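You operate a simulated robot arm through the tools that you are given. There is no shell and no other tool.

You are at the controls of a simulated two-armed robot. One attempt, no reset.

TASK
Set the white flow knob so that a test stroke takes 4 seconds.
Fine: lock the orange latch before the air goes on; blue knob off at the end; the timer must show it.

Only the result counts: the job must be done as asked and must still hold three seconds after the hand-in. Knocking over, shifting, dropping, spilling or breaking anything else fails it.

THE ROBOT
Two 7-joint arms with fingered hands on one trunk that stands fixed in place. Base frame: the origin is at the foot of the trunk, x ahead of it, y to its left, z up; the work surface is at about z = 76.7. Lengths are in cm, angles in degrees, forces in N, time in s.
The left shoulder is at [7, 14.2, 127.3], the right one opposite. With the tool pointing down near the work surface each hand reaches from about 10 to 72 cm from the base axis, measured 20 degrees to its own side. Payload 3.6 kg a hand.
Tool frame (each hand has its own): the origin (TCP) lies between the finger pads and is the grasp point; the fingertips stand 2.5 cm ahead of it; z points along the fingers, y is the line along which they close. Largest opening 8.8 cm; the body of the gripper starts 2.9 cm behind the TCP. The gripper is a hand of 5 fingers: y runs from the thumb to the fingers, the wrist lies at [-1.3, -9.7, -16.2] in the tool frame.
Orientation is told as [roll, pitch, yaw] about the base's x, y, z axes, in that order, counted from this pose: with the fingers straight down and the wrist toward the robot, the tool's x, y and z point along [0, 1, 0], [1, 0, 0] and [0, 0, -1] of the base frame.

THE INTERFACE
- The arms move only by the tool nudge_tool. It takes "left_increments", "right_increments" or both (then of equal length, played together; a hand with none holds still); each is a list of rows, each an object (a shift or turn left out is 0) with "xyz": the shift along the base's x, y, z in cm, a list of three; "angular": the turn, a rotation vector about the base's x, y, z in degrees, a list of three. In form: [{"xyz": [tx, ty, tz], "angular": [wx, wy, wz]}, ...]. A call has 1 to 20 rows; each row shifts and turns the commanded pose from where the row before left it. Rows are played at 5 a second. More than 5 cm and 8.6 degrees between two rows, and nothing of the call is played. Where a pose cannot be reached the arm comes as near as it can. A force on the tool above 40 N (or 10 N above the force at the start of the call, whichever is more), or a blocked arm, ends the call early, and 0.2 s more pass. In this call time passes only in rows, and 0.2 s behind the last. The reply holds the time, the measured pose of the TCP, the force on the tool along the base axes, the opening and the grip force, in the units named above and with some noise, with the torque about the TCP (base axes, N m) and any sound that the robot's microphone picked up.
- Cameras (640 x 400 px; columns grow to the right, rows downward): "scene" is now at [11.85, -3.97, 147.41]; the picture's right is [-0.48, -0.87, 0.00], its down [-0.64, 0.35, -0.68] and it looks along [0.60, -0.33, -0.73] (base axes); focal length 283 px, centre (320, 200). "left" rides on the left gripper at [-5.9, -7.9, -10.5] in its tool frame; the picture's right is [-0.73, -0.32, 0.61], its down [0.62, -0.68, 0.38] and it looks along [0.29, 0.66, 0.70] (tool axes); focal length 234 px, centre (320, 200). "right" rides on the right gripper at [5.9, -7.9, -10.5] in its tool frame; the picture's right is [-0.73, 0.32, -0.61], its down [-0.62, -0.68, 0.38] and it looks along [-0.29, 0.66, 0.70] (tool axes); focal length 234 px, centre (320, 200). There is no depth. A picture from a camera that has moved, and an enlarged one, comes with that camera's place and axes in the base frame and with its lens. The place of the scene camera against the robot may be out by one fixed shift of up to 1.2 cm in any direction.
- grab_frame(camera): a new picture of that camera. It takes no simulated time.
- lift_body(by): slides the trunk up (or, below 0, down) by that many cm; the arms and the scene camera ride with it, the base frame stays. It gives what a move gives, with no picture.
- move_fingers(index, middle, ring, little, thumb_bend, thumb_turn, hand): sets how far each is bent, from 0 (flat) to 1 (curled in); at 0.3 the hand is open as for a grip, at 0.7 the pads meet at the TCP. One left out holds its place. A second passes; each finger stops where it meets its share of the squeeze, and holds until it gets a number again. It is the only way to open and close the hand. It gives what a move gives, with no picture; readings hold the bend of each and the force on index, middle, ring, little, thumb and palm. thumb_turn goes from beside the hand (0) to across from the fingers (1), as for a grip.
- turn_head(pan, tilt): turns the head with the scene camera to pan (to the left, within 86 degrees either way) and tilt (down, from -29 to 69), counted from straight ahead of the robot. It gives what a move gives.
- close_up(camera, box): a new picture of the part [left, top, right, bottom] of that camera's present view, enlarged. It takes no simulated time.
- job_done(): hands the job in; it is judged then, once.

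Places have to be worked out from the pictures, the camera data and where the tool is seen. Open the grippers and draw the arms clear of the work before you hand the job in, unless the task says otherwise.

The tools are called after ">>>" as name(argument=value, ...) on one line, values as JSON. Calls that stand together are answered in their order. nudge_tool: Moves the arms, as the interface text tells. Its arguments: {"type":"object","properties":{"left_increments":{"type":"array","items":{"type":"object","properties":{"xyz":{"type":"array","items":{"type":"number"}},"angular":{"type":"array","items":{"type":"number"}}}}},"right_increments":{"type":"array","items":{"type":"object","properties":{"xyz":{"type":"array","items":{"type":"number"}},"angular":{"type":"array","items":{"type":"number"}}}}}},"required":[]} The other tools are called the same way: lift_body (by) slides the trunk up or down; move_fingers (index, middle, ring, little, thumb_bend, thumb_turn, hand) moves the fingers one by one; turn_head (pan, tilt) turns the head that bears the scene camera; grab_frame (camera) takes a picture; close_up (camera, box) takes an enlarged picture of a part of a camera's view; job_done () hands the job in.

At the start:

```text
clock: 0.0
left_tool_pos: [52.8, -9.32, 120.11]
left_ee_rot: [0.0, 0.0, 0.1]
left_ft_force: [0.1, -0.8, -0.6]
left_torque: [-0.02, 0.01, 0.02]
left_gripper_width: 8.76
left_grip_force: 0.0
left_shape: jaw
left_bend: [0.3, 0.3, 0.3, 0.3, 0.3, 0.98]
left_finger forces: [0.0, 0.1, 0.0, 0.0, 0.1, 0.1]
right_tool_pos: [33.59, -45.71, 112.41]
right_ee_rot: [0.0, 0.0, 0.0]
right_ft_force: [-0.6, -0.5, 0.5]
right_torque: [0.01, 0.0, -0.03]
right_gripper_width: 8.74
right_grip_force: 0.0
right_shape: jaw
right_bend: [0.3, 0.3, 0.3, 0.3, 0.3, 0.98]
right_finger forces: [0.0, 0.1, 0.1, 0.0, 0.1, 0.0]
trunk travel left (down, up): [-80.9, 13.1]
head pan, tilt: [-29.0, 46.9]
```

scene: 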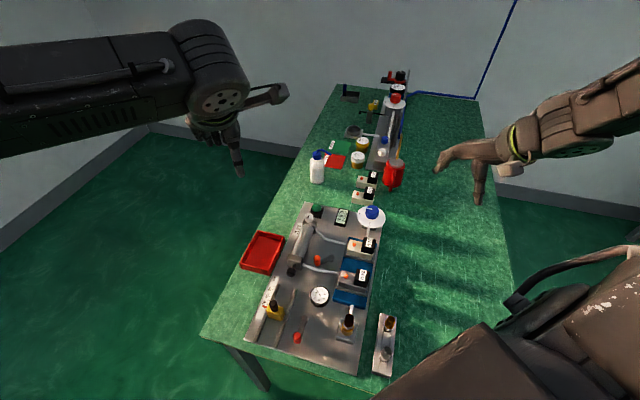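
right: 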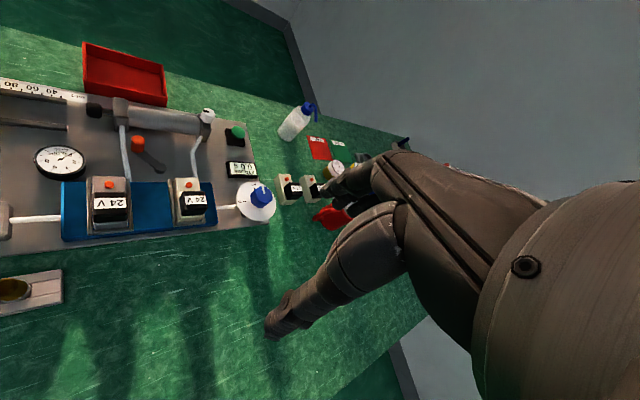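
left: 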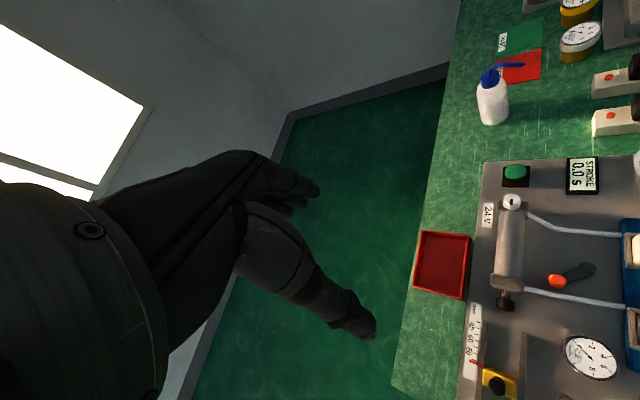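

I begin by looking closer at the panel to identify the knobs, latch, timer and buttons.

>>> close_up(camera="scene", box=[230, 190, 410, 380])

>>> close_up(camera="scene", box=[300, 60, 440, 230])

>>> close_up(camera="right", box=[0, 30, 300, 310])

>>> close_up(camera="left", box=[400, 130, 640, 400])

```text
2.11 times, centred on (320, 285) of scene
camera zoom: at [11.85, -3.97, 147.41], right [-0.48, -0.87, 0.0], down [-0.64, 0.35, -0.68], along [0.6, -0.33, -0.73], focal length 596 px, centre (320, 21)
```

zoom: 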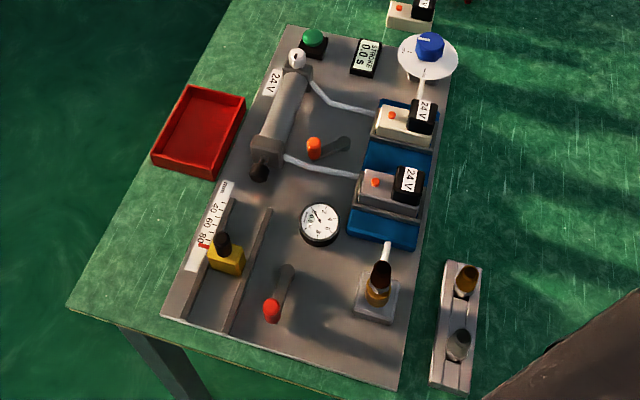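

```text
2.35 times, centred on (370, 145) of scene
camera zoom: at [11.85, -3.97, 147.41], right [-0.48, -0.87, 0.0], down [-0.64, 0.35, -0.68], along [0.6, -0.33, -0.73], focal length 666 px, centre (202, 329)
```

zoom: 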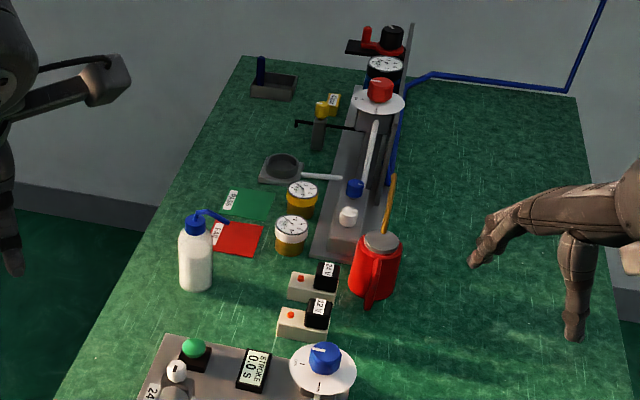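

```text
1.43 times, centred on (150, 170) of right
camera zoom: at [25.78, -39.78, 123.01], right [0.32, -0.73, 0.61], down [-0.68, -0.62, -0.38], along [0.66, -0.29, -0.7], focal length 334 px, centre (563, 243)
```

zoom: 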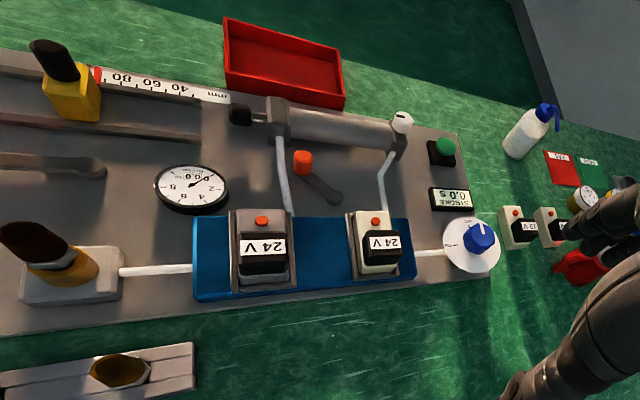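

```text
1.48 times, centred on (520, 265) of left
camera zoom: at [44.99, -15.17, 130.67], right [-0.32, -0.73, -0.61], down [-0.68, 0.62, -0.38], along [0.66, 0.29, -0.7], focal length 347 px, centre (24, 104)
```

zoom: 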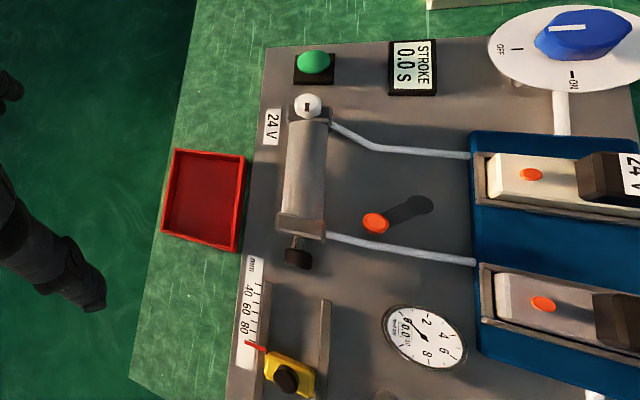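

The panel carries a cylinder with a white knob, a green button, a STROKE timer, a blue dial and an orange-tipped lever. I enlarge these further to read labels and states.

>>> close_up(camera="scene", box=[295, 195, 400, 265])

>>> close_up(camera="scene", box=[280, 240, 350, 290])

>>> close_up(camera="scene", box=[240, 270, 360, 360])

>>> close_up(camera="left", box=[470, 150, 640, 260])

>>> close_up(camera="left", box=[460, 240, 620, 400])

>>> close_up(camera="right", box=[80, 80, 280, 240])

```text
5.71 times, centred on (348, 230) of scene
camera zoom: at [11.85, -3.97, 147.41], right [-0.48, -0.87, 0.0], down [-0.64, 0.35, -0.68], along [0.6, -0.33, -0.73], focal length 1618 px, centre (163, 29)
```

zoom: 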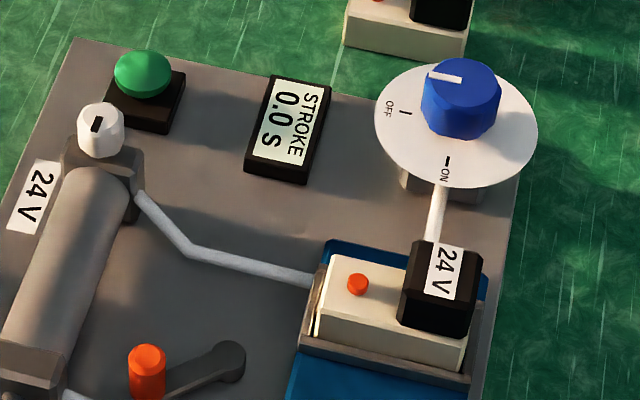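

```text
8.00 times, centred on (315, 265) of scene
camera zoom: at [11.85, -3.97, 147.41], right [-0.48, -0.87, 0.0], down [-0.64, 0.35, -0.68], along [0.6, -0.33, -0.73], focal length 2266 px, centre (360, -320)
```

zoom: 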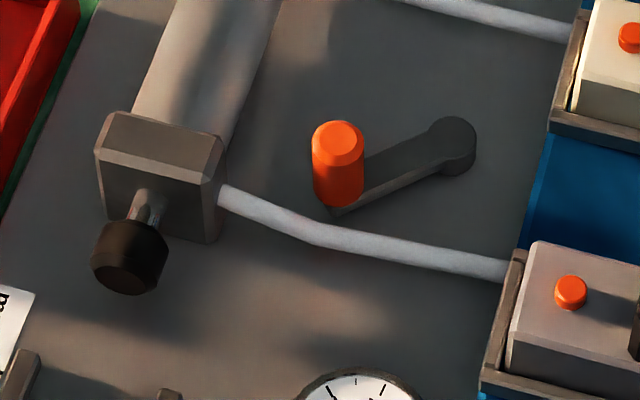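

```text
4.44 times, centred on (300, 315) of scene
camera zoom: at [11.85, -3.97, 147.41], right [-0.48, -0.87, 0.0], down [-0.64, 0.35, -0.68], along [0.6, -0.33, -0.73], focal length 1259 px, centre (409, -311)
```

zoom: 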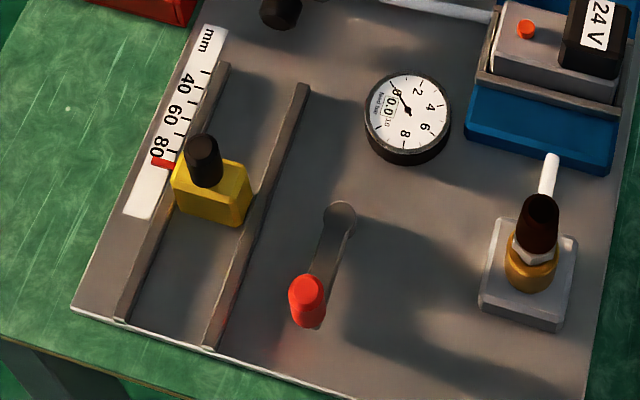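

```text
3.64 times, centred on (555, 205) of left
camera zoom: at [44.99, -15.17, 130.67], right [-0.32, -0.73, -0.61], down [-0.68, 0.62, -0.38], along [0.66, 0.29, -0.7], focal length 852 px, centre (-534, 182)
```

zoom: 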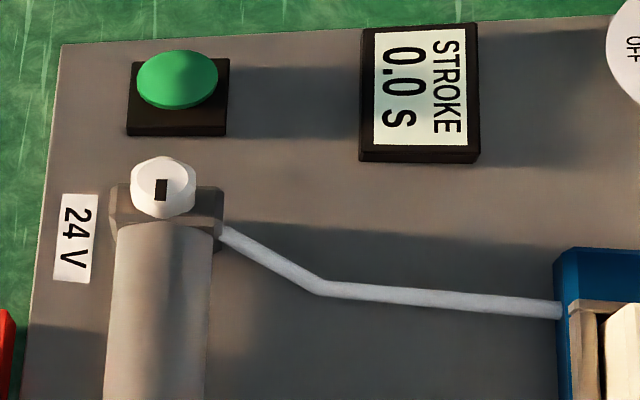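

```text
2.50 times, centred on (540, 320) of left
camera zoom: at [44.99, -15.17, 130.67], right [-0.32, -0.73, -0.61], down [-0.68, 0.62, -0.38], along [0.66, 0.29, -0.7], focal length 585 px, centre (-230, -100)
```

zoom: 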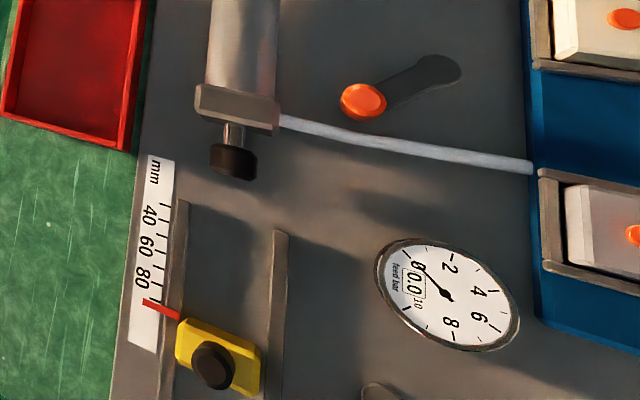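

```text
2.50 times, centred on (180, 160) of right
camera zoom: at [25.78, -39.78, 123.01], right [0.32, -0.73, 0.61], down [-0.68, -0.62, -0.38], along [0.66, -0.29, -0.7], focal length 585 px, centre (670, 300)
```

zoom: 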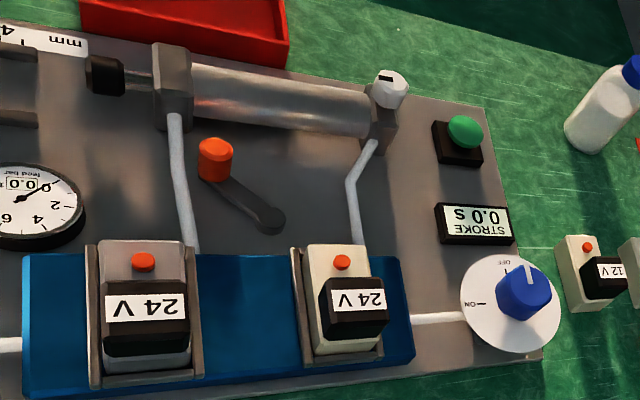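

The rig looks clear: white knob on the cylinder's rear, green start button, STROKE timer, blue OFF/ON dial, and an orange-tipped lever as the latch. I move the right hand (high, clear of everything) to bring its camera nearer to the latch for a better look.

>>> nudge_tool(right_increments=[{"xyz": [-0.1, 3.4, -1.8]}, {"xyz": [-0.1, 3.4, -1.8]}, {"xyz": [-0.1, 3.4, -1.8]}, {"xyz": [-0.1, 3.4, -1.8]}, {"xyz": [-0.1, 3.4, -1.8]}, {"xyz": [-0.1, 3.4, -1.8]}, {"xyz": [-0.1, 3.4, -1.8]}, {"xyz": [-0.1, 3.4, -1.8]}])

```text
clock: 1.8
left_tool_pos: [52.84, -9.18, 120.12]
left_ee_rot: [0.0, 0.0, 0.0]
left_ft_force: [-0.5, 0.5, 0.2]
left_torque: [-0.04, 0.0, 0.02]
left_gripper_width: 8.74
left_grip_force: 0.1
left_shape: jaw
left_bend: [0.3, 0.3, 0.3, 0.3, 0.3, 0.98]
left_finger forces: [0.0, 0.0, 0.0, 0.0, 0.0, 0.0]
right_tool_pos: [36.52, -20.98, 96.62]
right_ee_rot: [0.0, 0.0, 0.0]
right_ft_force: [0.0, 0.0, -0.2]
right_torque: [-0.02, -0.03, 0.0]
right_gripper_width: 8.77
right_grip_force: 0.1
right_shape: jaw
right_bend: [0.3, 0.3, 0.3, 0.3, 0.3, 0.98]
right_finger forces: [0.1, 0.0, 0.0, 0.0, 0.0, 0.0]
right hand out of reach, approached as far as the arm can: row 3, 4, 5, 6
trunk travel left (down, up): [-80.9, 13.1]
head pan, tilt: [-29.0, 46.9]
```

The right hand stopped at about [36.5, -21, 96.6]. I look through its camera.

>>> grab_frame(camera="right")

>>> grab_frame(camera="left")

>>> grab_frame(camera="scene")

```text
taken
camera right: at [28.65, -15.0, 107.09], right [0.32, -0.73, 0.61], down [-0.68, -0.62, -0.38], along [0.66, -0.29, -0.7], focal length 234 px, centre (320, 200)
```

right: 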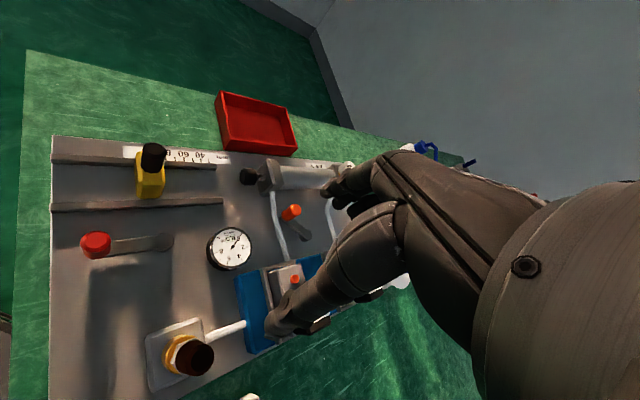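

```text
taken
camera left: at [45.0, -15.1, 130.68], right [-0.32, -0.73, -0.61], down [-0.68, 0.62, -0.38], along [0.66, 0.29, -0.7], focal length 234 px, centre (320, 200)
```

left: 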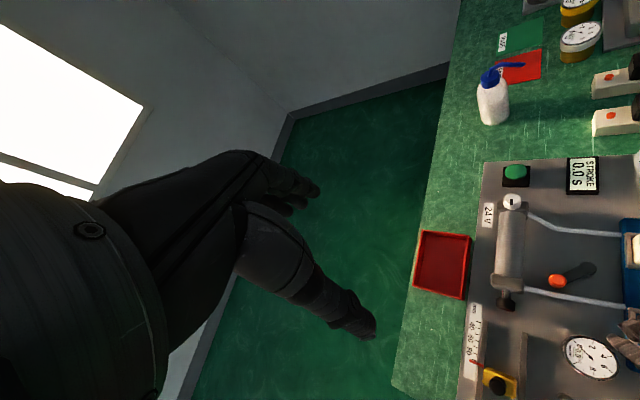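

```text
taken
camera scene: at [11.87, -3.88, 147.42], right [-0.48, -0.87, 0.0], down [-0.64, 0.35, -0.68], along [0.6, -0.33, -0.73], focal length 283 px, centre (320, 200)
```

scene: 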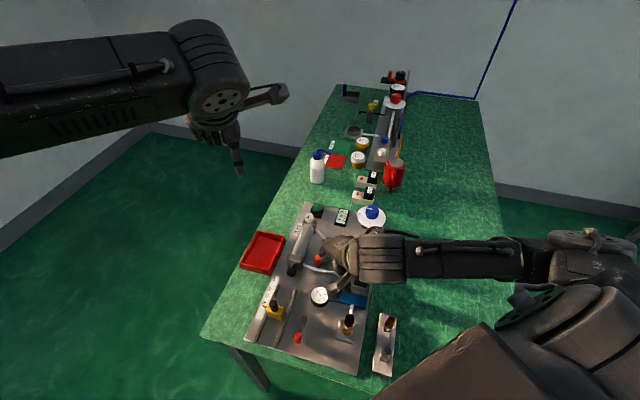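

I enlarge the latch and cylinder regions from both hand cameras.

>>> close_up(camera="right", box=[220, 140, 360, 260])

>>> close_up(camera="left", box=[480, 180, 640, 320])

>>> close_up(camera="right", box=[50, 130, 250, 270])

```text
3.33 times, centred on (290, 200) of right
camera zoom: at [28.65, -15.0, 107.09], right [0.32, -0.73, 0.61], down [-0.68, -0.62, -0.38], along [0.66, -0.29, -0.7], focal length 781 px, centre (420, 200)
```

zoom: 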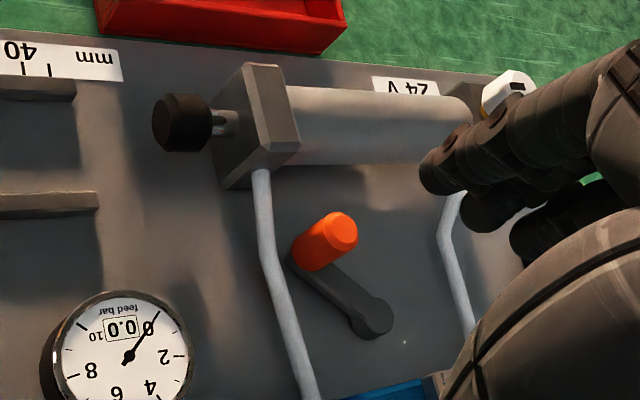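

```text
2.86 times, centred on (560, 250) of left
camera zoom: at [45.0, -15.1, 130.68], right [-0.32, -0.73, -0.61], down [-0.68, 0.62, -0.38], along [0.66, 0.29, -0.7], focal length 669 px, centre (-366, 57)
```

zoom: 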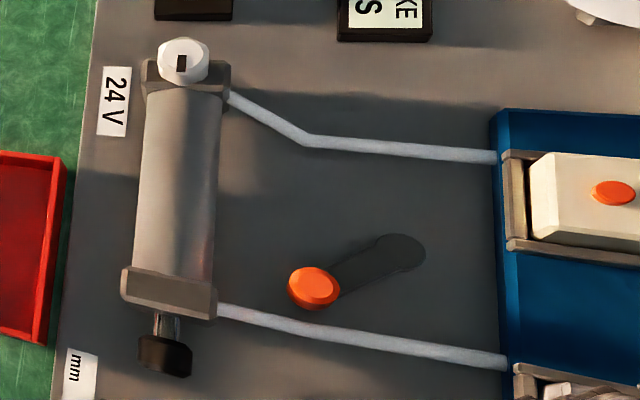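

```text
2.86 times, centred on (150, 200) of right
camera zoom: at [28.65, -15.0, 107.09], right [0.32, -0.73, 0.61], down [-0.68, -0.62, -0.38], along [0.66, -0.29, -0.7], focal length 669 px, centre (806, 200)
```

zoom: 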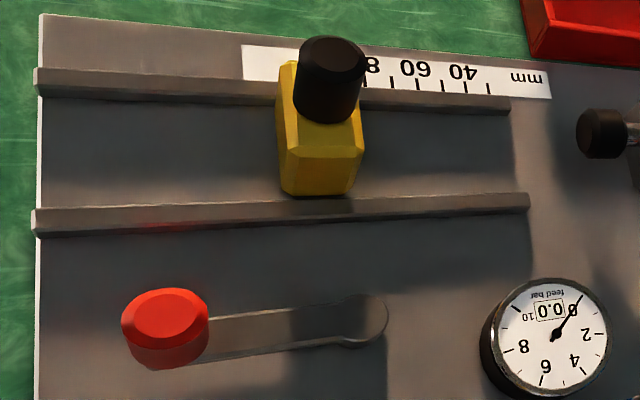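

The orange lever pivots at about [48.1, -27.4] with its peg at [48.5, -23.1]. I check the far station for anything else white/blue/orange before deciding, and the regulator zone.

>>> close_up(camera="scene", box=[340, 65, 420, 125])

>>> close_up(camera="scene", box=[340, 115, 420, 205])

>>> close_up(camera="scene", box=[320, 290, 410, 380])

>>> close_up(camera="left", box=[480, 0, 640, 140])

```text
6.67 times, centred on (380, 95) of scene
camera zoom: at [11.87, -3.88, 147.42], right [-0.48, -0.87, 0.0], down [-0.64, 0.35, -0.68], along [0.6, -0.33, -0.73], focal length 1888 px, centre (-80, 900)
```

zoom: 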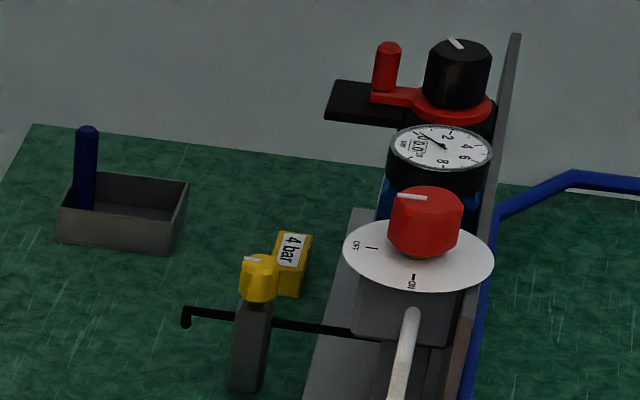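

```text
4.44 times, centred on (380, 160) of scene
camera zoom: at [11.87, -3.88, 147.42], right [-0.48, -0.87, 0.0], down [-0.64, 0.35, -0.68], along [0.6, -0.33, -0.73], focal length 1259 px, centre (53, 378)
```

zoom: 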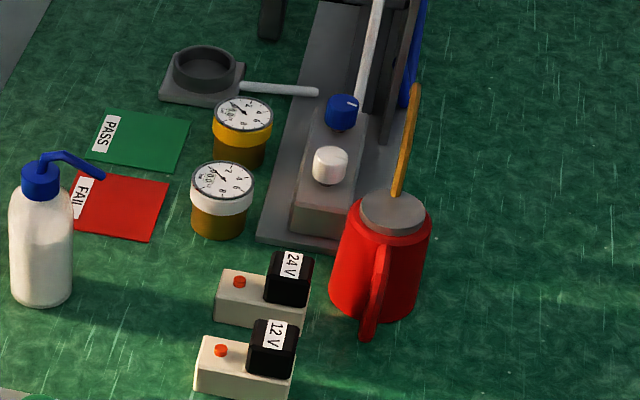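

```text
4.44 times, centred on (365, 335) of scene
camera zoom: at [11.87, -3.88, 147.42], right [-0.48, -0.87, 0.0], down [-0.64, 0.35, -0.68], along [0.6, -0.33, -0.73], focal length 1259 px, centre (120, -400)
```

zoom: 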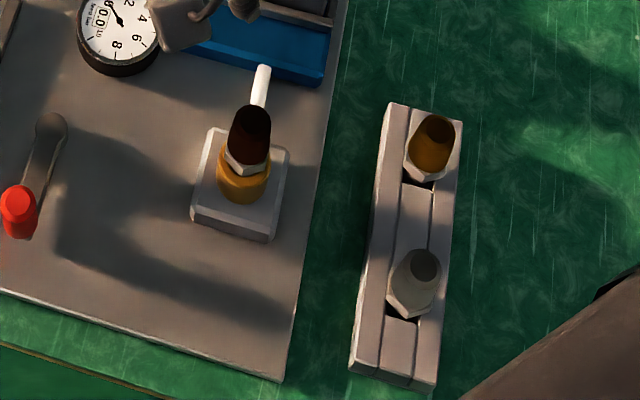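

```text
2.86 times, centred on (560, 70) of left
camera zoom: at [45.0, -15.1, 130.68], right [-0.32, -0.73, -0.61], down [-0.68, 0.62, -0.38], along [0.66, 0.29, -0.7], focal length 669 px, centre (-366, 571)
```

zoom: 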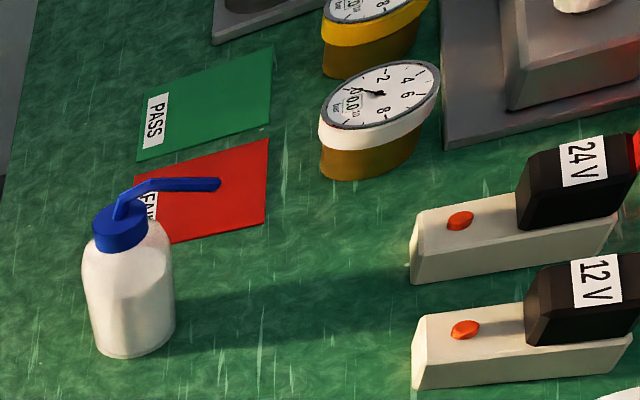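

No other orange latch exists; the far station is another rig. Now I look at my right hand's finger geometry from the head camera.

>>> close_up(camera="scene", box=[300, 215, 420, 315])

>>> close_up(camera="right", box=[230, 120, 470, 350])

```text
4.00 times, centred on (360, 265) of scene
camera zoom: at [11.87, -3.88, 147.42], right [-0.48, -0.87, 0.0], down [-0.64, 0.35, -0.68], along [0.6, -0.33, -0.73], focal length 1133 px, centre (160, -60)
```

zoom: 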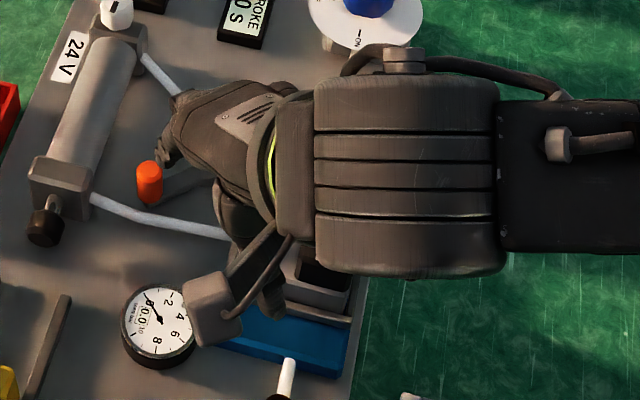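

```text
1.74 times, centred on (350, 235) of right
camera zoom: at [28.65, -15.0, 107.09], right [0.32, -0.73, 0.61], down [-0.68, -0.62, -0.38], along [0.66, -0.29, -0.7], focal length 407 px, centre (268, 139)
```

zoom: 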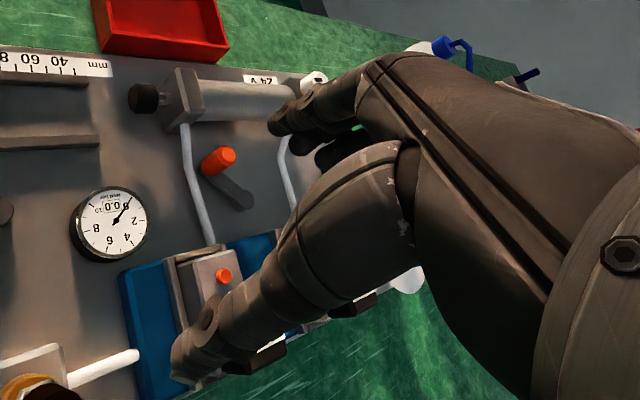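

I raise the right hand away from the panel to a free spot and try a pointing/pinching hand shape there to learn where the fingertips end up.

>>> nudge_tool(right_increments=[{"xyz": [2, -3, 3]}, {"xyz": [2, -3.5, 3]}, {"xyz": [2, -3.5, 3]}, {"xyz": [2, -3.5, 3]}])

>>> move_fingers(hand="right", index=0.5, middle=1.0, ring=1.0, little=1.0, thumb_bend=0.5, thumb_turn=1.0)

>>> grab_frame(camera="right")

>>> grab_frame(camera="scene")

>>> grab_frame(camera="left")

```text
refused: row 2 steps farther than a row can; nothing moved
```

```text
clock: 2.8
left_tool_pos: [52.8, -9.36, 120.15]
left_ee_rot: [0.0, 0.0, 0.0]
left_ft_force: [1.1, -0.3, -0.5]
left_torque: [-0.05, -0.02, 0.02]
left_gripper_width: 8.77
left_grip_force: 0.0
left_shape: jaw
left_bend: [0.3, 0.3, 0.3, 0.3, 0.3, 0.98]
left_finger forces: [0.1, 0.0, 0.0, 0.1, 0.0, 0.1]
right_tool_pos: [36.4, -21.0, 96.49]
right_ee_rot: [0.1, 0.0, 0.0]
right_ft_force: [0.3, 0.6, -0.6]
right_torque: [0.0, -0.02, 0.0]
right_gripper_width: 4.21
right_grip_force: 0.0
right_shape: fingers
right_bend: [0.5, 1.0, 1.0, 1.0, 0.5, 1.0]
right_finger forces: [0.1, 0.0, 0.0, 0.0, 0.0, 0.0]
trunk travel left (down, up): [-80.9, 13.1]
head pan, tilt: [-29.0, 46.9]
```

```text
taken
camera right: at [28.63, -15.08, 107.08], right [0.32, -0.73, 0.61], down [-0.68, -0.62, -0.38], along [0.66, -0.29, -0.7], focal length 234 px, centre (320, 200)
```

right: 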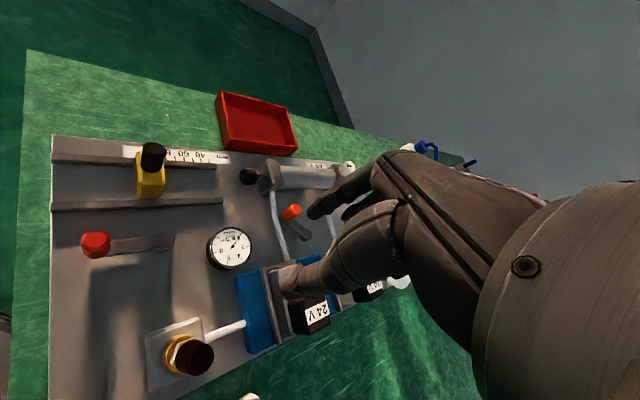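

```text
taken
camera scene: at [11.85, -3.97, 147.41], right [-0.48, -0.87, 0.0], down [-0.64, 0.35, -0.68], along [0.6, -0.33, -0.73], focal length 283 px, centre (320, 200)
```

scene: 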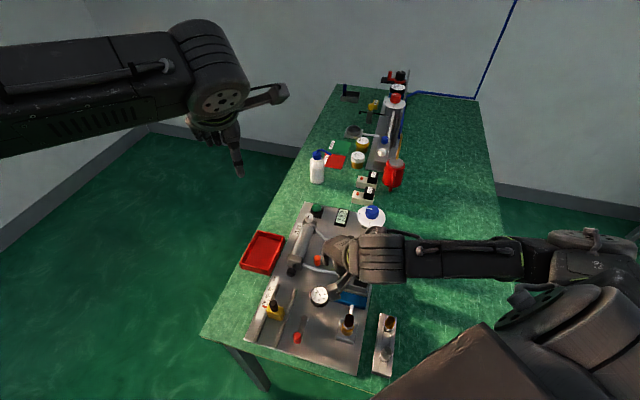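

```text
taken
camera left: at [44.99, -15.17, 130.67], right [-0.32, -0.73, -0.61], down [-0.68, 0.62, -0.38], along [0.66, 0.29, -0.7], focal length 234 px, centre (320, 200)
```

left: 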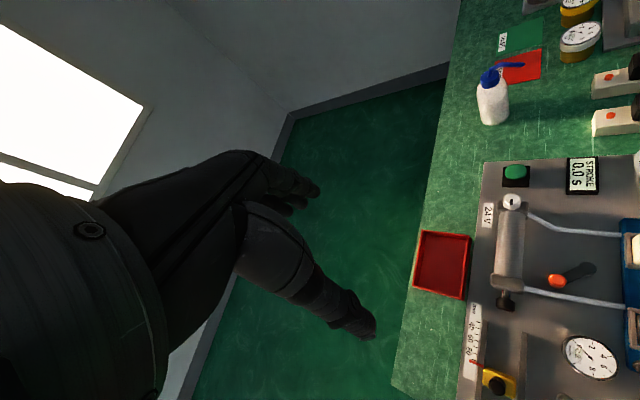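

The row length limit is 5 cm in total; I repeat the raise with shorter rows.

>>> nudge_tool(right_increments=[{"xyz": [2, -2.8, 2.5]}, {"xyz": [2, -2.8, 2.5]}, {"xyz": [2, -2.8, 2.5]}, {"xyz": [2, -2.8, 2.5]}])

>>> grab_frame(camera="right")

>>> grab_frame(camera="scene")

```text
clock: 3.8
left_tool_pos: [52.75, -9.26, 120.08]
left_ee_rot: [0.1, 0.0, 0.0]
left_ft_force: [0.7, 1.0, 1.8]
left_torque: [0.0, 0.04, 0.01]
left_gripper_width: 8.76
left_grip_force: 0.1
left_shape: jaw
left_bend: [0.3, 0.3, 0.3, 0.3, 0.3, 0.98]
left_finger forces: [0.0, 0.0, 0.0, 0.1, 0.0, 0.0]
right_tool_pos: [44.43, -32.28, 106.65]
right_ee_rot: [0.1, 0.0, 0.0]
right_ft_force: [-0.1, -0.2, -0.1]
right_torque: [-0.02, 0.0, -0.05]
right_gripper_width: 4.21
right_grip_force: 0.0
right_shape: fingers
right_bend: [0.5, 1.0, 1.0, 1.0, 0.5, 1.0]
right_finger forces: [0.0, 0.0, 0.1, 0.0, 0.0, 0.0]
trunk travel left (down, up): [-80.9, 13.1]
head pan, tilt: [-29.0, 46.9]
```

```text
taken
camera right: at [36.55, -26.39, 117.2], right [0.32, -0.73, 0.61], down [-0.68, -0.62, -0.38], along [0.66, -0.29, -0.7], focal length 234 px, centre (320, 200)
```

right: 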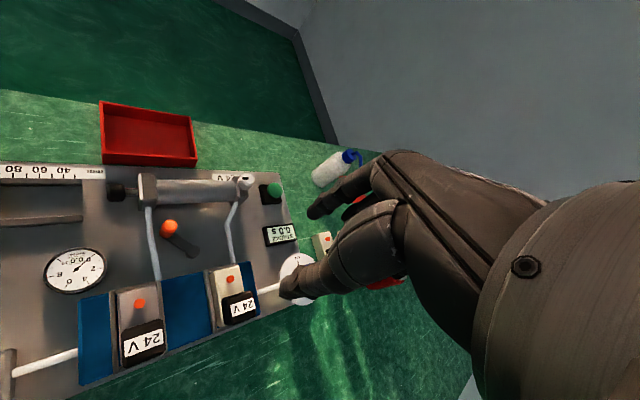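

```text
taken
camera scene: at [11.87, -4.02, 147.41], right [-0.48, -0.87, 0.0], down [-0.64, 0.35, -0.68], along [0.6, -0.33, -0.73], focal length 283 px, centre (320, 200)
```

scene: 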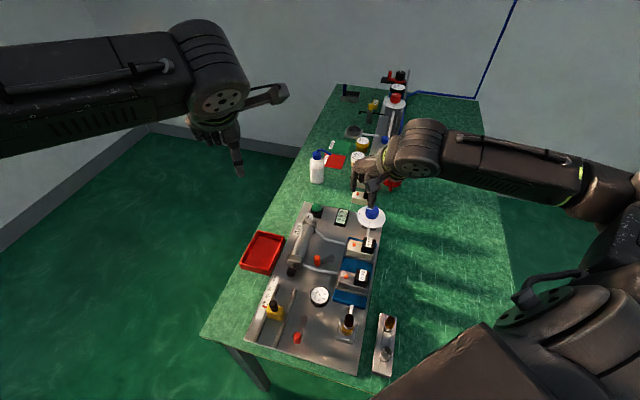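

The pinch centre projects right between index and thumb as expected. I enlarge the hand to see where curled fingers lie.

>>> close_up(camera="right", box=[250, 130, 450, 330])

>>> close_up(camera="scene", box=[330, 110, 470, 240])

```text
2.00 times, centred on (350, 230) of right
camera zoom: at [36.55, -26.39, 117.2], right [0.32, -0.73, 0.61], down [-0.68, -0.62, -0.38], along [0.66, -0.29, -0.7], focal length 468 px, centre (260, 140)
```

zoom: 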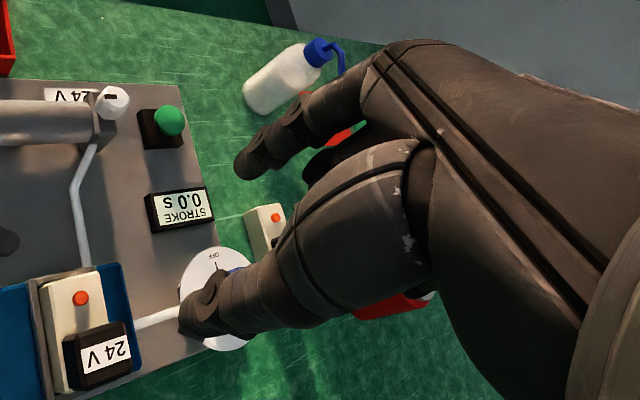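

```text
3.08 times, centred on (400, 175) of scene
camera zoom: at [11.87, -4.02, 147.41], right [-0.48, -0.87, 0.0], down [-0.64, 0.35, -0.68], along [0.6, -0.33, -0.73], focal length 872 px, centre (74, 277)
```

zoom: 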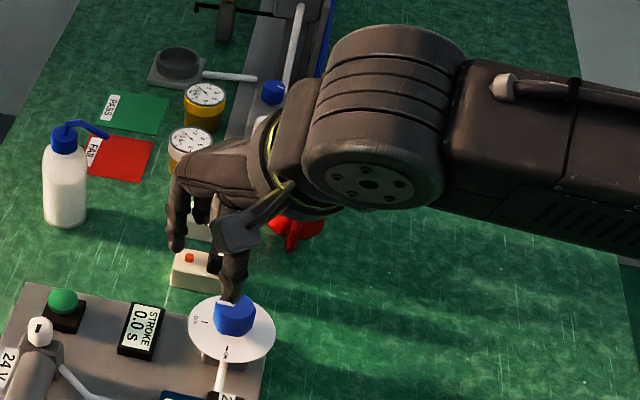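

Curled fingers stay well behind the index/thumb pincer, so this shape suits the small peg. I bring the pincer above the orange peg at a safe height (z≈92) and look.

>>> nudge_tool(right_increments=[{"xyz": [0.8, 1.8, -2.9]}, {"xyz": [0.8, 1.8, -2.9]}, {"xyz": [0.8, 1.8, -2.9]}, {"xyz": [0.8, 1.8, -2.9]}, {"xyz": [0.8, 1.8, -2.9]}])

>>> grab_frame(camera="right")

>>> grab_frame(camera="left")

>>> close_up(camera="scene", box=[270, 200, 400, 300])

```text
clock: 5.0
left_tool_pos: [52.96, -9.28, 120.15]
left_ee_rot: [0.0, 0.0, 0.1]
left_ft_force: [-0.9, -0.2, -0.3]
left_torque: [0.01, 0.0, 0.02]
left_gripper_width: 8.78
left_grip_force: 0.0
left_shape: jaw
left_bend: [0.3, 0.3, 0.3, 0.3, 0.3, 0.98]
left_finger forces: [0.0, 0.2, 0.0, 0.0, 0.0, 0.0]
right_tool_pos: [48.42, -23.24, 92.09]
right_ee_rot: [-0.1, 0.0, 0.1]
right_ft_force: [0.0, 0.1, -0.2]
right_torque: [0.01, 0.04, -0.04]
right_gripper_width: 4.22
right_grip_force: 0.0
right_shape: fingers
right_bend: [0.5, 1.0, 1.0, 1.0, 0.5, 1.0]
right_finger forces: [0.1, 0.1, 0.0, 0.0, 0.0, 0.0]
trunk travel left (down, up): [-80.9, 13.1]
head pan, tilt: [-29.0, 46.9]
```

```text
taken
camera right: at [40.66, -17.28, 102.63], right [0.32, -0.72, 0.61], down [-0.68, -0.62, -0.38], along [0.66, -0.29, -0.7], focal length 234 px, centre (320, 200)
```

right: 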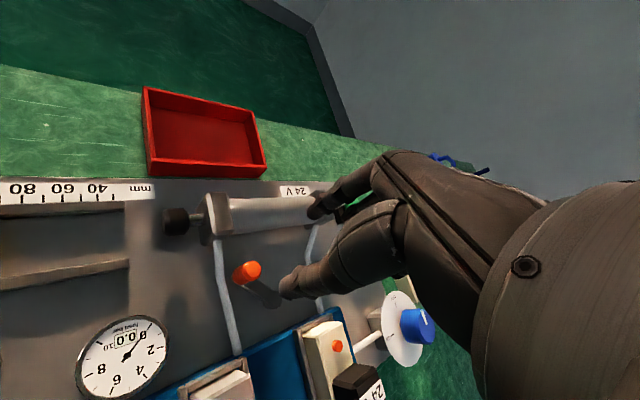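

```text
taken
camera left: at [45.04, -15.11, 130.66], right [-0.32, -0.73, -0.61], down [-0.68, 0.62, -0.38], along [0.66, 0.29, -0.7], focal length 234 px, centre (320, 200)
```

left: 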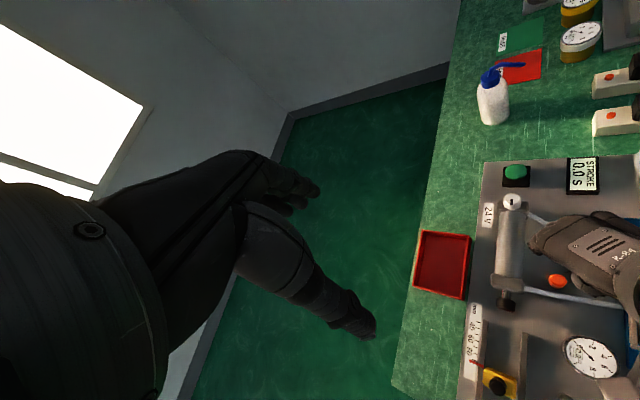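

```text
4.00 times, centred on (335, 250) of scene
camera zoom: at [11.92, -3.91, 147.42], right [-0.48, -0.87, 0.0], down [-0.64, 0.35, -0.68], along [0.6, -0.33, -0.73], focal length 1133 px, centre (260, 0)
```

zoom: 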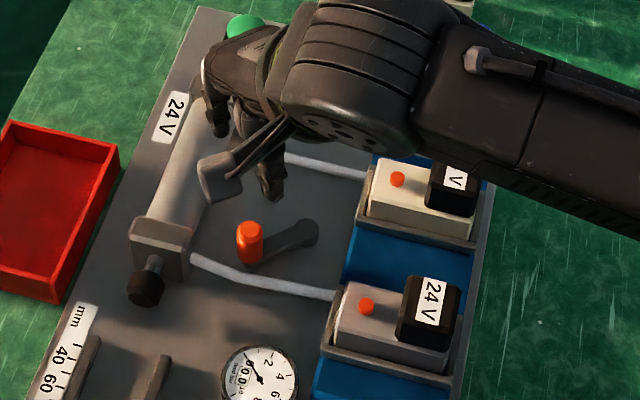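

The peg resolves to about [48.4, -22.9, 81.5], consistent. One enlarged look at the lever's surroundings for any keeper or end stop before touching.

>>> close_up(camera="right", box=[150, 190, 330, 330])

>>> close_up(camera="scene", box=[300, 245, 350, 280])

```text
2.86 times, centred on (240, 260) of right
camera zoom: at [40.66, -17.28, 102.63], right [0.32, -0.72, 0.61], down [-0.68, -0.62, -0.38], along [0.66, -0.29, -0.7], focal length 669 px, centre (549, 29)
```

zoom: 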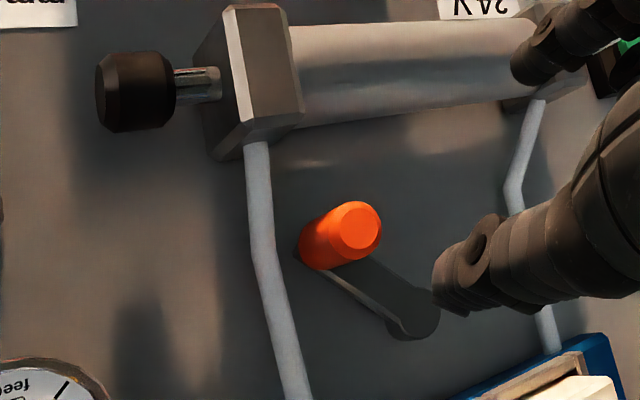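

```text
11.43 times, centred on (325, 262) of scene
camera zoom: at [11.92, -3.91, 147.42], right [-0.48, -0.87, 0.0], down [-0.64, 0.35, -0.68], along [0.6, -0.33, -0.73], focal length 3237 px, centre (263, -514)
```

zoom: 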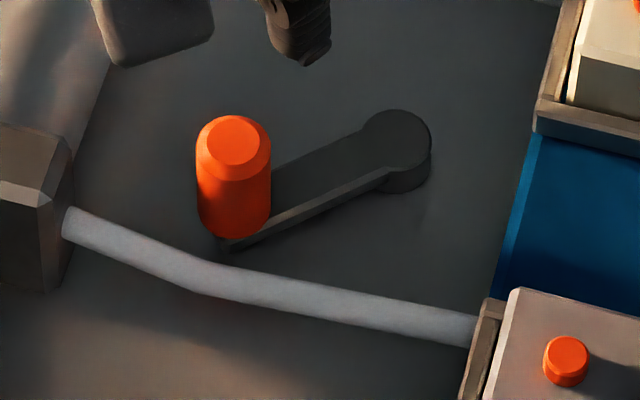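

No visible keeper, but the tube blocks the lever on the slider side, so locking should be a clockwise swing toward +x. I lower the open pincer to straddle the peg, pausing just above it.

>>> nudge_tool(right_increments=[{"xyz": [0, 0.15, -2.4]}, {"xyz": [0, 0.1, -2.4]}, {"xyz": [0, 0.1, -2.2]}])

>>> grab_frame(camera="right")

>>> close_up(camera="scene", box=[270, 200, 400, 300])

```text
clock: 5.8
left_tool_pos: [52.76, -9.28, 119.99]
left_ee_rot: [0.0, 0.1, 0.0]
left_ft_force: [-0.1, -0.1, 0.1]
left_torque: [0.01, 0.03, 0.0]
left_gripper_width: 8.75
left_grip_force: 0.1
left_shape: jaw
left_bend: [0.3, 0.3, 0.3, 0.3, 0.3, 0.98]
left_finger forces: [0.0, 0.0, 0.0, 0.1, 0.0, 0.0]
right_tool_pos: [48.33, -23.04, 85.18]
right_ee_rot: [0.0, 0.0, 0.0]
right_ft_force: [0.6, 0.7, -0.1]
right_torque: [0.02, -0.01, 0.01]
right_gripper_width: 4.22
right_grip_force: 0.0
right_shape: fingers
right_bend: [0.5, 1.0, 1.0, 1.0, 0.5, 1.0]
right_finger forces: [0.0, 0.0, 0.1, 0.1, 0.0, 0.1]
trunk travel left (down, up): [-80.9, 13.1]
head pan, tilt: [-29.0, 46.9]
```

```text
taken
camera right: at [40.6, -16.94, 95.65], right [0.32, -0.73, 0.61], down [-0.68, -0.62, -0.38], along [0.66, -0.29, -0.7], focal length 234 px, centre (320, 200)
```

right: 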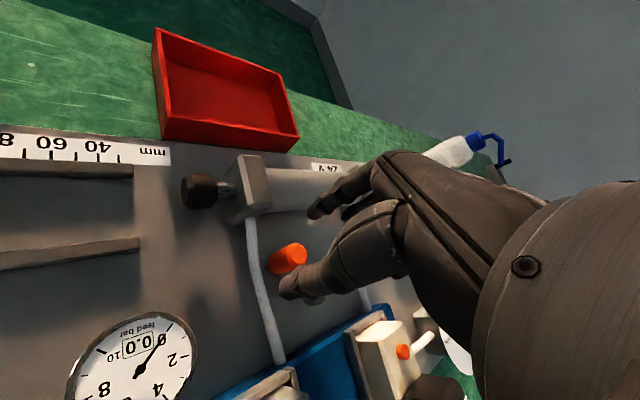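

```text
4.00 times, centred on (335, 250) of scene
camera zoom: at [11.84, -3.97, 147.42], right [-0.48, -0.87, 0.0], down [-0.64, 0.35, -0.68], along [0.6, -0.33, -0.73], focal length 1133 px, centre (260, 0)
```

zoom: 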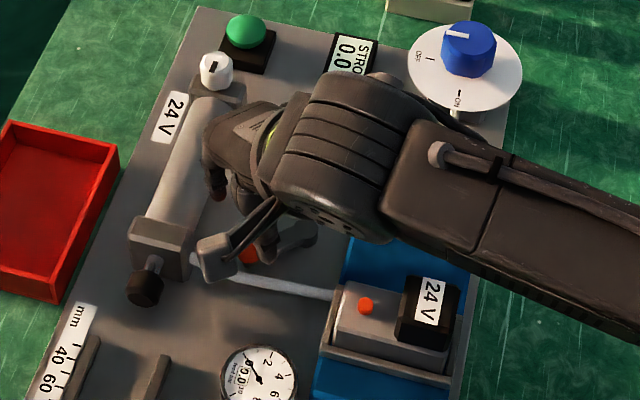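

The peg sits between index and thumb in plan view. I lower 2.9 cm more so the tips flank the peg, then check forces.

>>> nudge_tool(right_increments=[{"xyz": [0, 0.1, -1.0]}, {"xyz": [0, 0.1, -1.0]}, {"xyz": [0, 0, -0.9]}])

>>> close_up(camera="right", box=[200, 130, 420, 330])

```text
clock: 6.6
left_tool_pos: [52.92, -9.18, 120.11]
left_ee_rot: [0.1, 0.0, -0.1]
left_ft_force: [-0.6, -0.3, -0.3]
left_torque: [-0.01, 0.01, 0.01]
left_gripper_width: 8.77
left_grip_force: 0.0
left_shape: jaw
left_bend: [0.3, 0.3, 0.3, 0.3, 0.3, 0.98]
left_finger forces: [0.1, 0.0, 0.0, 0.0, 0.0, 0.0]
right_tool_pos: [48.43, -22.74, 82.23]
right_ee_rot: [0.0, 0.0, 0.1]
right_ft_force: [0.3, 0.2, -0.5]
right_torque: [0.02, 0.0, 0.04]
right_gripper_width: 4.18
right_grip_force: 0.1
right_shape: fingers
right_bend: [0.5, 1.0, 1.0, 1.0, 0.5, 1.0]
right_finger forces: [0.1, 0.0, 0.1, 0.1, 0.0, 0.0]
trunk travel left (down, up): [-80.9, 13.1]
head pan, tilt: [-29.0, 46.9]
```

```text
2.00 times, centred on (310, 230) of right
camera zoom: at [40.63, -16.73, 92.79], right [0.32, -0.73, 0.61], down [-0.68, -0.62, -0.38], along [0.66, -0.29, -0.7], focal length 468 px, centre (340, 140)
```

zoom: 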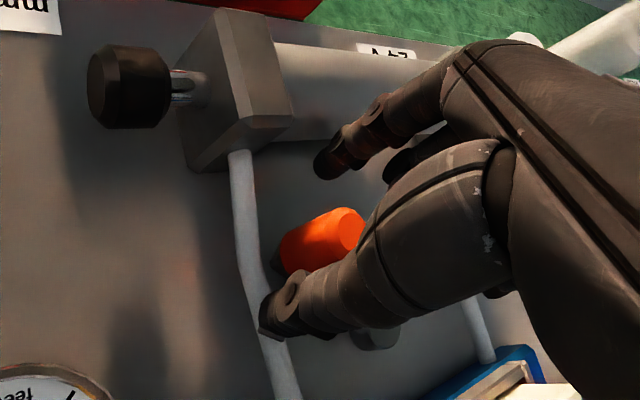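

The peg stands between thumb and index without contact. I close both to pinch it.

>>> move_fingers(hand="right", index=0.68, thumb_bend=0.68)

>>> close_up(camera="right", box=[200, 130, 420, 330])

```text
clock: 7.6
left_tool_pos: [52.92, -9.17, 120.1]
left_ee_rot: [0.0, -0.1, 0.0]
left_ft_force: [0.2, 0.0, -0.3]
left_torque: [0.01, 0.0, 0.0]
left_gripper_width: 8.79
left_grip_force: 0.1
left_shape: jaw
left_bend: [0.3, 0.3, 0.3, 0.3, 0.3, 0.98]
left_finger forces: [0.1, 0.0, 0.0, 0.0, 0.0, 0.0]
right_tool_pos: [48.43, -22.71, 82.31]
right_ee_rot: [-0.1, 0.0, 0.0]
right_ft_force: [-0.7, 0.6, -1.5]
right_torque: [0.03, -0.01, -0.01]
right_gripper_width: 0.87
right_grip_force: 1.5
right_shape: fingers
right_bend: [0.66, 1.0, 1.0, 1.0, 0.65, 1.0]
right_finger forces: [1.3, 0.1, 0.0, 0.1, 2.0, 0.1]
trunk travel left (down, up): [-80.9, 13.1]
head pan, tilt: [-29.0, 46.9]
```

```text
2.00 times, centred on (310, 230) of right
camera zoom: at [40.61, -16.73, 92.79], right [0.32, -0.73, 0.61], down [-0.68, -0.62, -0.38], along [0.66, -0.29, -0.7], focal length 468 px, centre (340, 140)
```

zoom: 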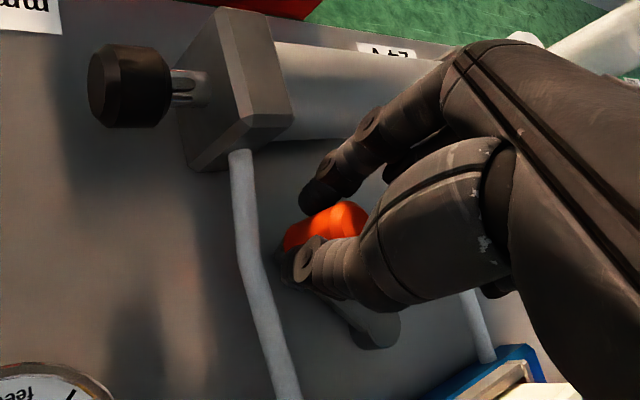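

Both pads touch the peg (about 1.5–2 N). I try a small clockwise swing about the pivot and watch the force and the lever.

>>> nudge_tool(right_increments=[{"xyz": [0.6, -0.07, 0]}, {"xyz": [0.6, -0.15, 0]}])

>>> close_up(camera="right", box=[200, 130, 420, 330])

>>> close_up(camera="scene", box=[270, 200, 400, 300])

```text
clock: 8.2
left_tool_pos: [52.7, -9.3, 120.21]
left_ee_rot: [0.0, -0.1, 0.0]
left_ft_force: [0.9, -0.4, 0.5]
left_torque: [0.0, 0.02, 0.03]
left_gripper_width: 8.75
left_grip_force: 0.1
left_shape: jaw
left_bend: [0.3, 0.3, 0.3, 0.3, 0.3, 0.98]
left_finger forces: [0.0, 0.0, 0.0, 0.0, 0.0, 0.1]
right_tool_pos: [49.43, -22.91, 82.37]
right_ee_rot: [0.0, 0.1, -0.1]
right_ft_force: [-10.2, 1.7, 1.7]
right_torque: [0.06, 0.23, -0.06]
right_gripper_width: 1.58
right_grip_force: 4.5
right_shape: fingers
right_bend: [0.68, 1.0, 1.0, 1.0, 0.59, 1.0]
right_finger forces: [0.0, 0.1, 0.0, 0.0, 9.4, 0.0]
trunk travel left (down, up): [-80.9, 13.1]
head pan, tilt: [-29.0, 46.9]
```

```text
2.00 times, centred on (310, 230) of right
camera zoom: at [41.68, -16.89, 92.87], right [0.32, -0.73, 0.61], down [-0.68, -0.62, -0.38], along [0.66, -0.29, -0.7], focal length 468 px, centre (340, 140)
```

zoom: 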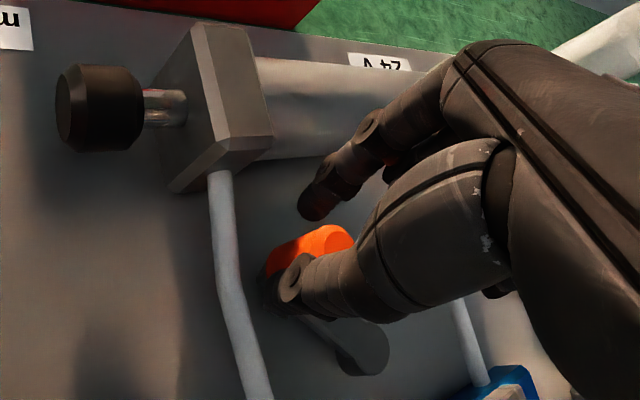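

```text
4.00 times, centred on (335, 250) of scene
camera zoom: at [11.62, -3.9, 147.44], right [-0.48, -0.87, 0.0], down [-0.64, 0.35, -0.68], along [0.6, -0.33, -0.73], focal length 1133 px, centre (260, 0)
```

zoom: 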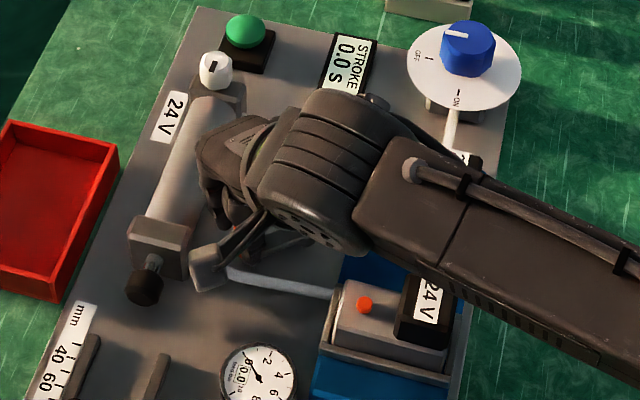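

The thumb feels ~9–10 N and was bent back; it is unclear whether the lever moved. I check from the left camera and measure.

>>> close_up(camera="left", box=[480, 180, 640, 320])

>>> close_up(camera="right", box=[260, 200, 380, 330])

```text
2.86 times, centred on (560, 250) of left
camera zoom: at [44.78, -15.11, 130.76], right [-0.32, -0.73, -0.61], down [-0.68, 0.62, -0.38], along [0.66, 0.29, -0.7], focal length 669 px, centre (-366, 57)
```

zoom: 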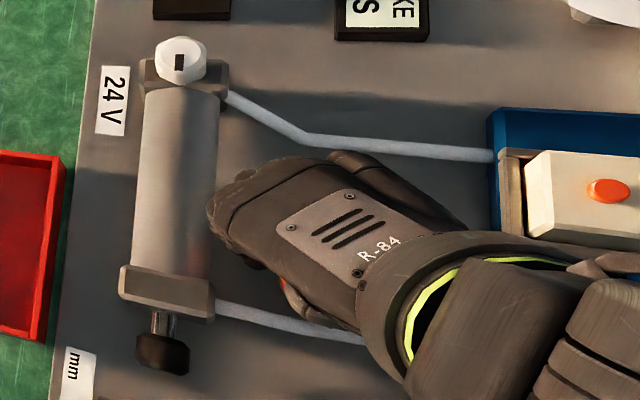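

```text
3.08 times, centred on (320, 265) of right
camera zoom: at [41.68, -16.89, 92.87], right [0.32, -0.73, 0.61], down [-0.68, -0.62, -0.38], along [0.66, -0.29, -0.7], focal length 720 px, centre (320, 0)
```

zoom: 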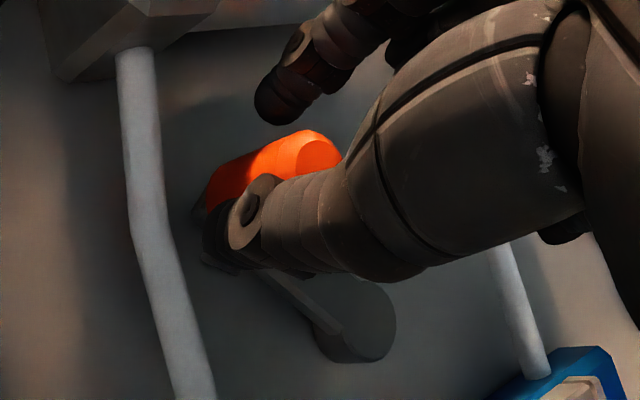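

The peg seems to have moved roughly 8° clockwise with resistance. I continue slowly along the arc and see whether it follows.

>>> nudge_tool(right_increments=[{"xyz": [0.3, -0.1, 0]}, {"xyz": [0.3, -0.12, 0]}, {"xyz": [0.3, -0.15, 0]}, {"xyz": [0.3, -0.18, 0]}])

>>> close_up(camera="right", box=[260, 200, 380, 330])

```text
clock: 9.2
left_tool_pos: [52.44, -9.15, 120.26]
left_ee_rot: [-0.1, -0.2, 0.0]
left_ft_force: [0.4, -0.7, -0.2]
left_torque: [-0.02, -0.02, 0.01]
left_gripper_width: 8.78
left_grip_force: 0.1
left_shape: jaw
left_bend: [0.3, 0.3, 0.3, 0.3, 0.3, 0.98]
left_finger forces: [0.0, 0.1, 0.1, 0.1, 0.1, 0.1]
right_tool_pos: [50.52, -23.16, 82.47]
right_ee_rot: [0.0, 0.0, -0.1]
right_ft_force: [-18.6, 6.9, 2.3]
right_torque: [0.05, 0.27, -0.09]
right_gripper_width: 2.62
right_grip_force: 9.9
right_shape: fingers
right_bend: [0.68, 1.0, 1.0, 1.0, 0.52, 0.97]
right_finger forces: [0.0, 0.0, 0.1, 0.0, 19.5, 0.0]
trunk travel left (down, up): [-80.9, 13.1]
head pan, tilt: [-29.0, 46.9]
```

```text
3.08 times, centred on (320, 265) of right
camera zoom: at [42.69, -17.33, 92.96], right [0.32, -0.73, 0.61], down [-0.68, -0.62, -0.38], along [0.66, -0.29, -0.69], focal length 720 px, centre (320, 0)
```

zoom: 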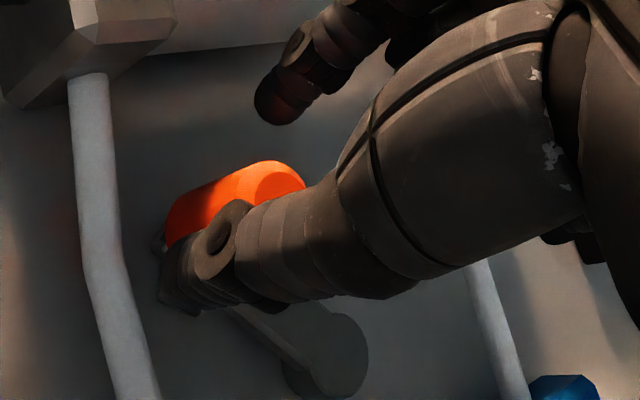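

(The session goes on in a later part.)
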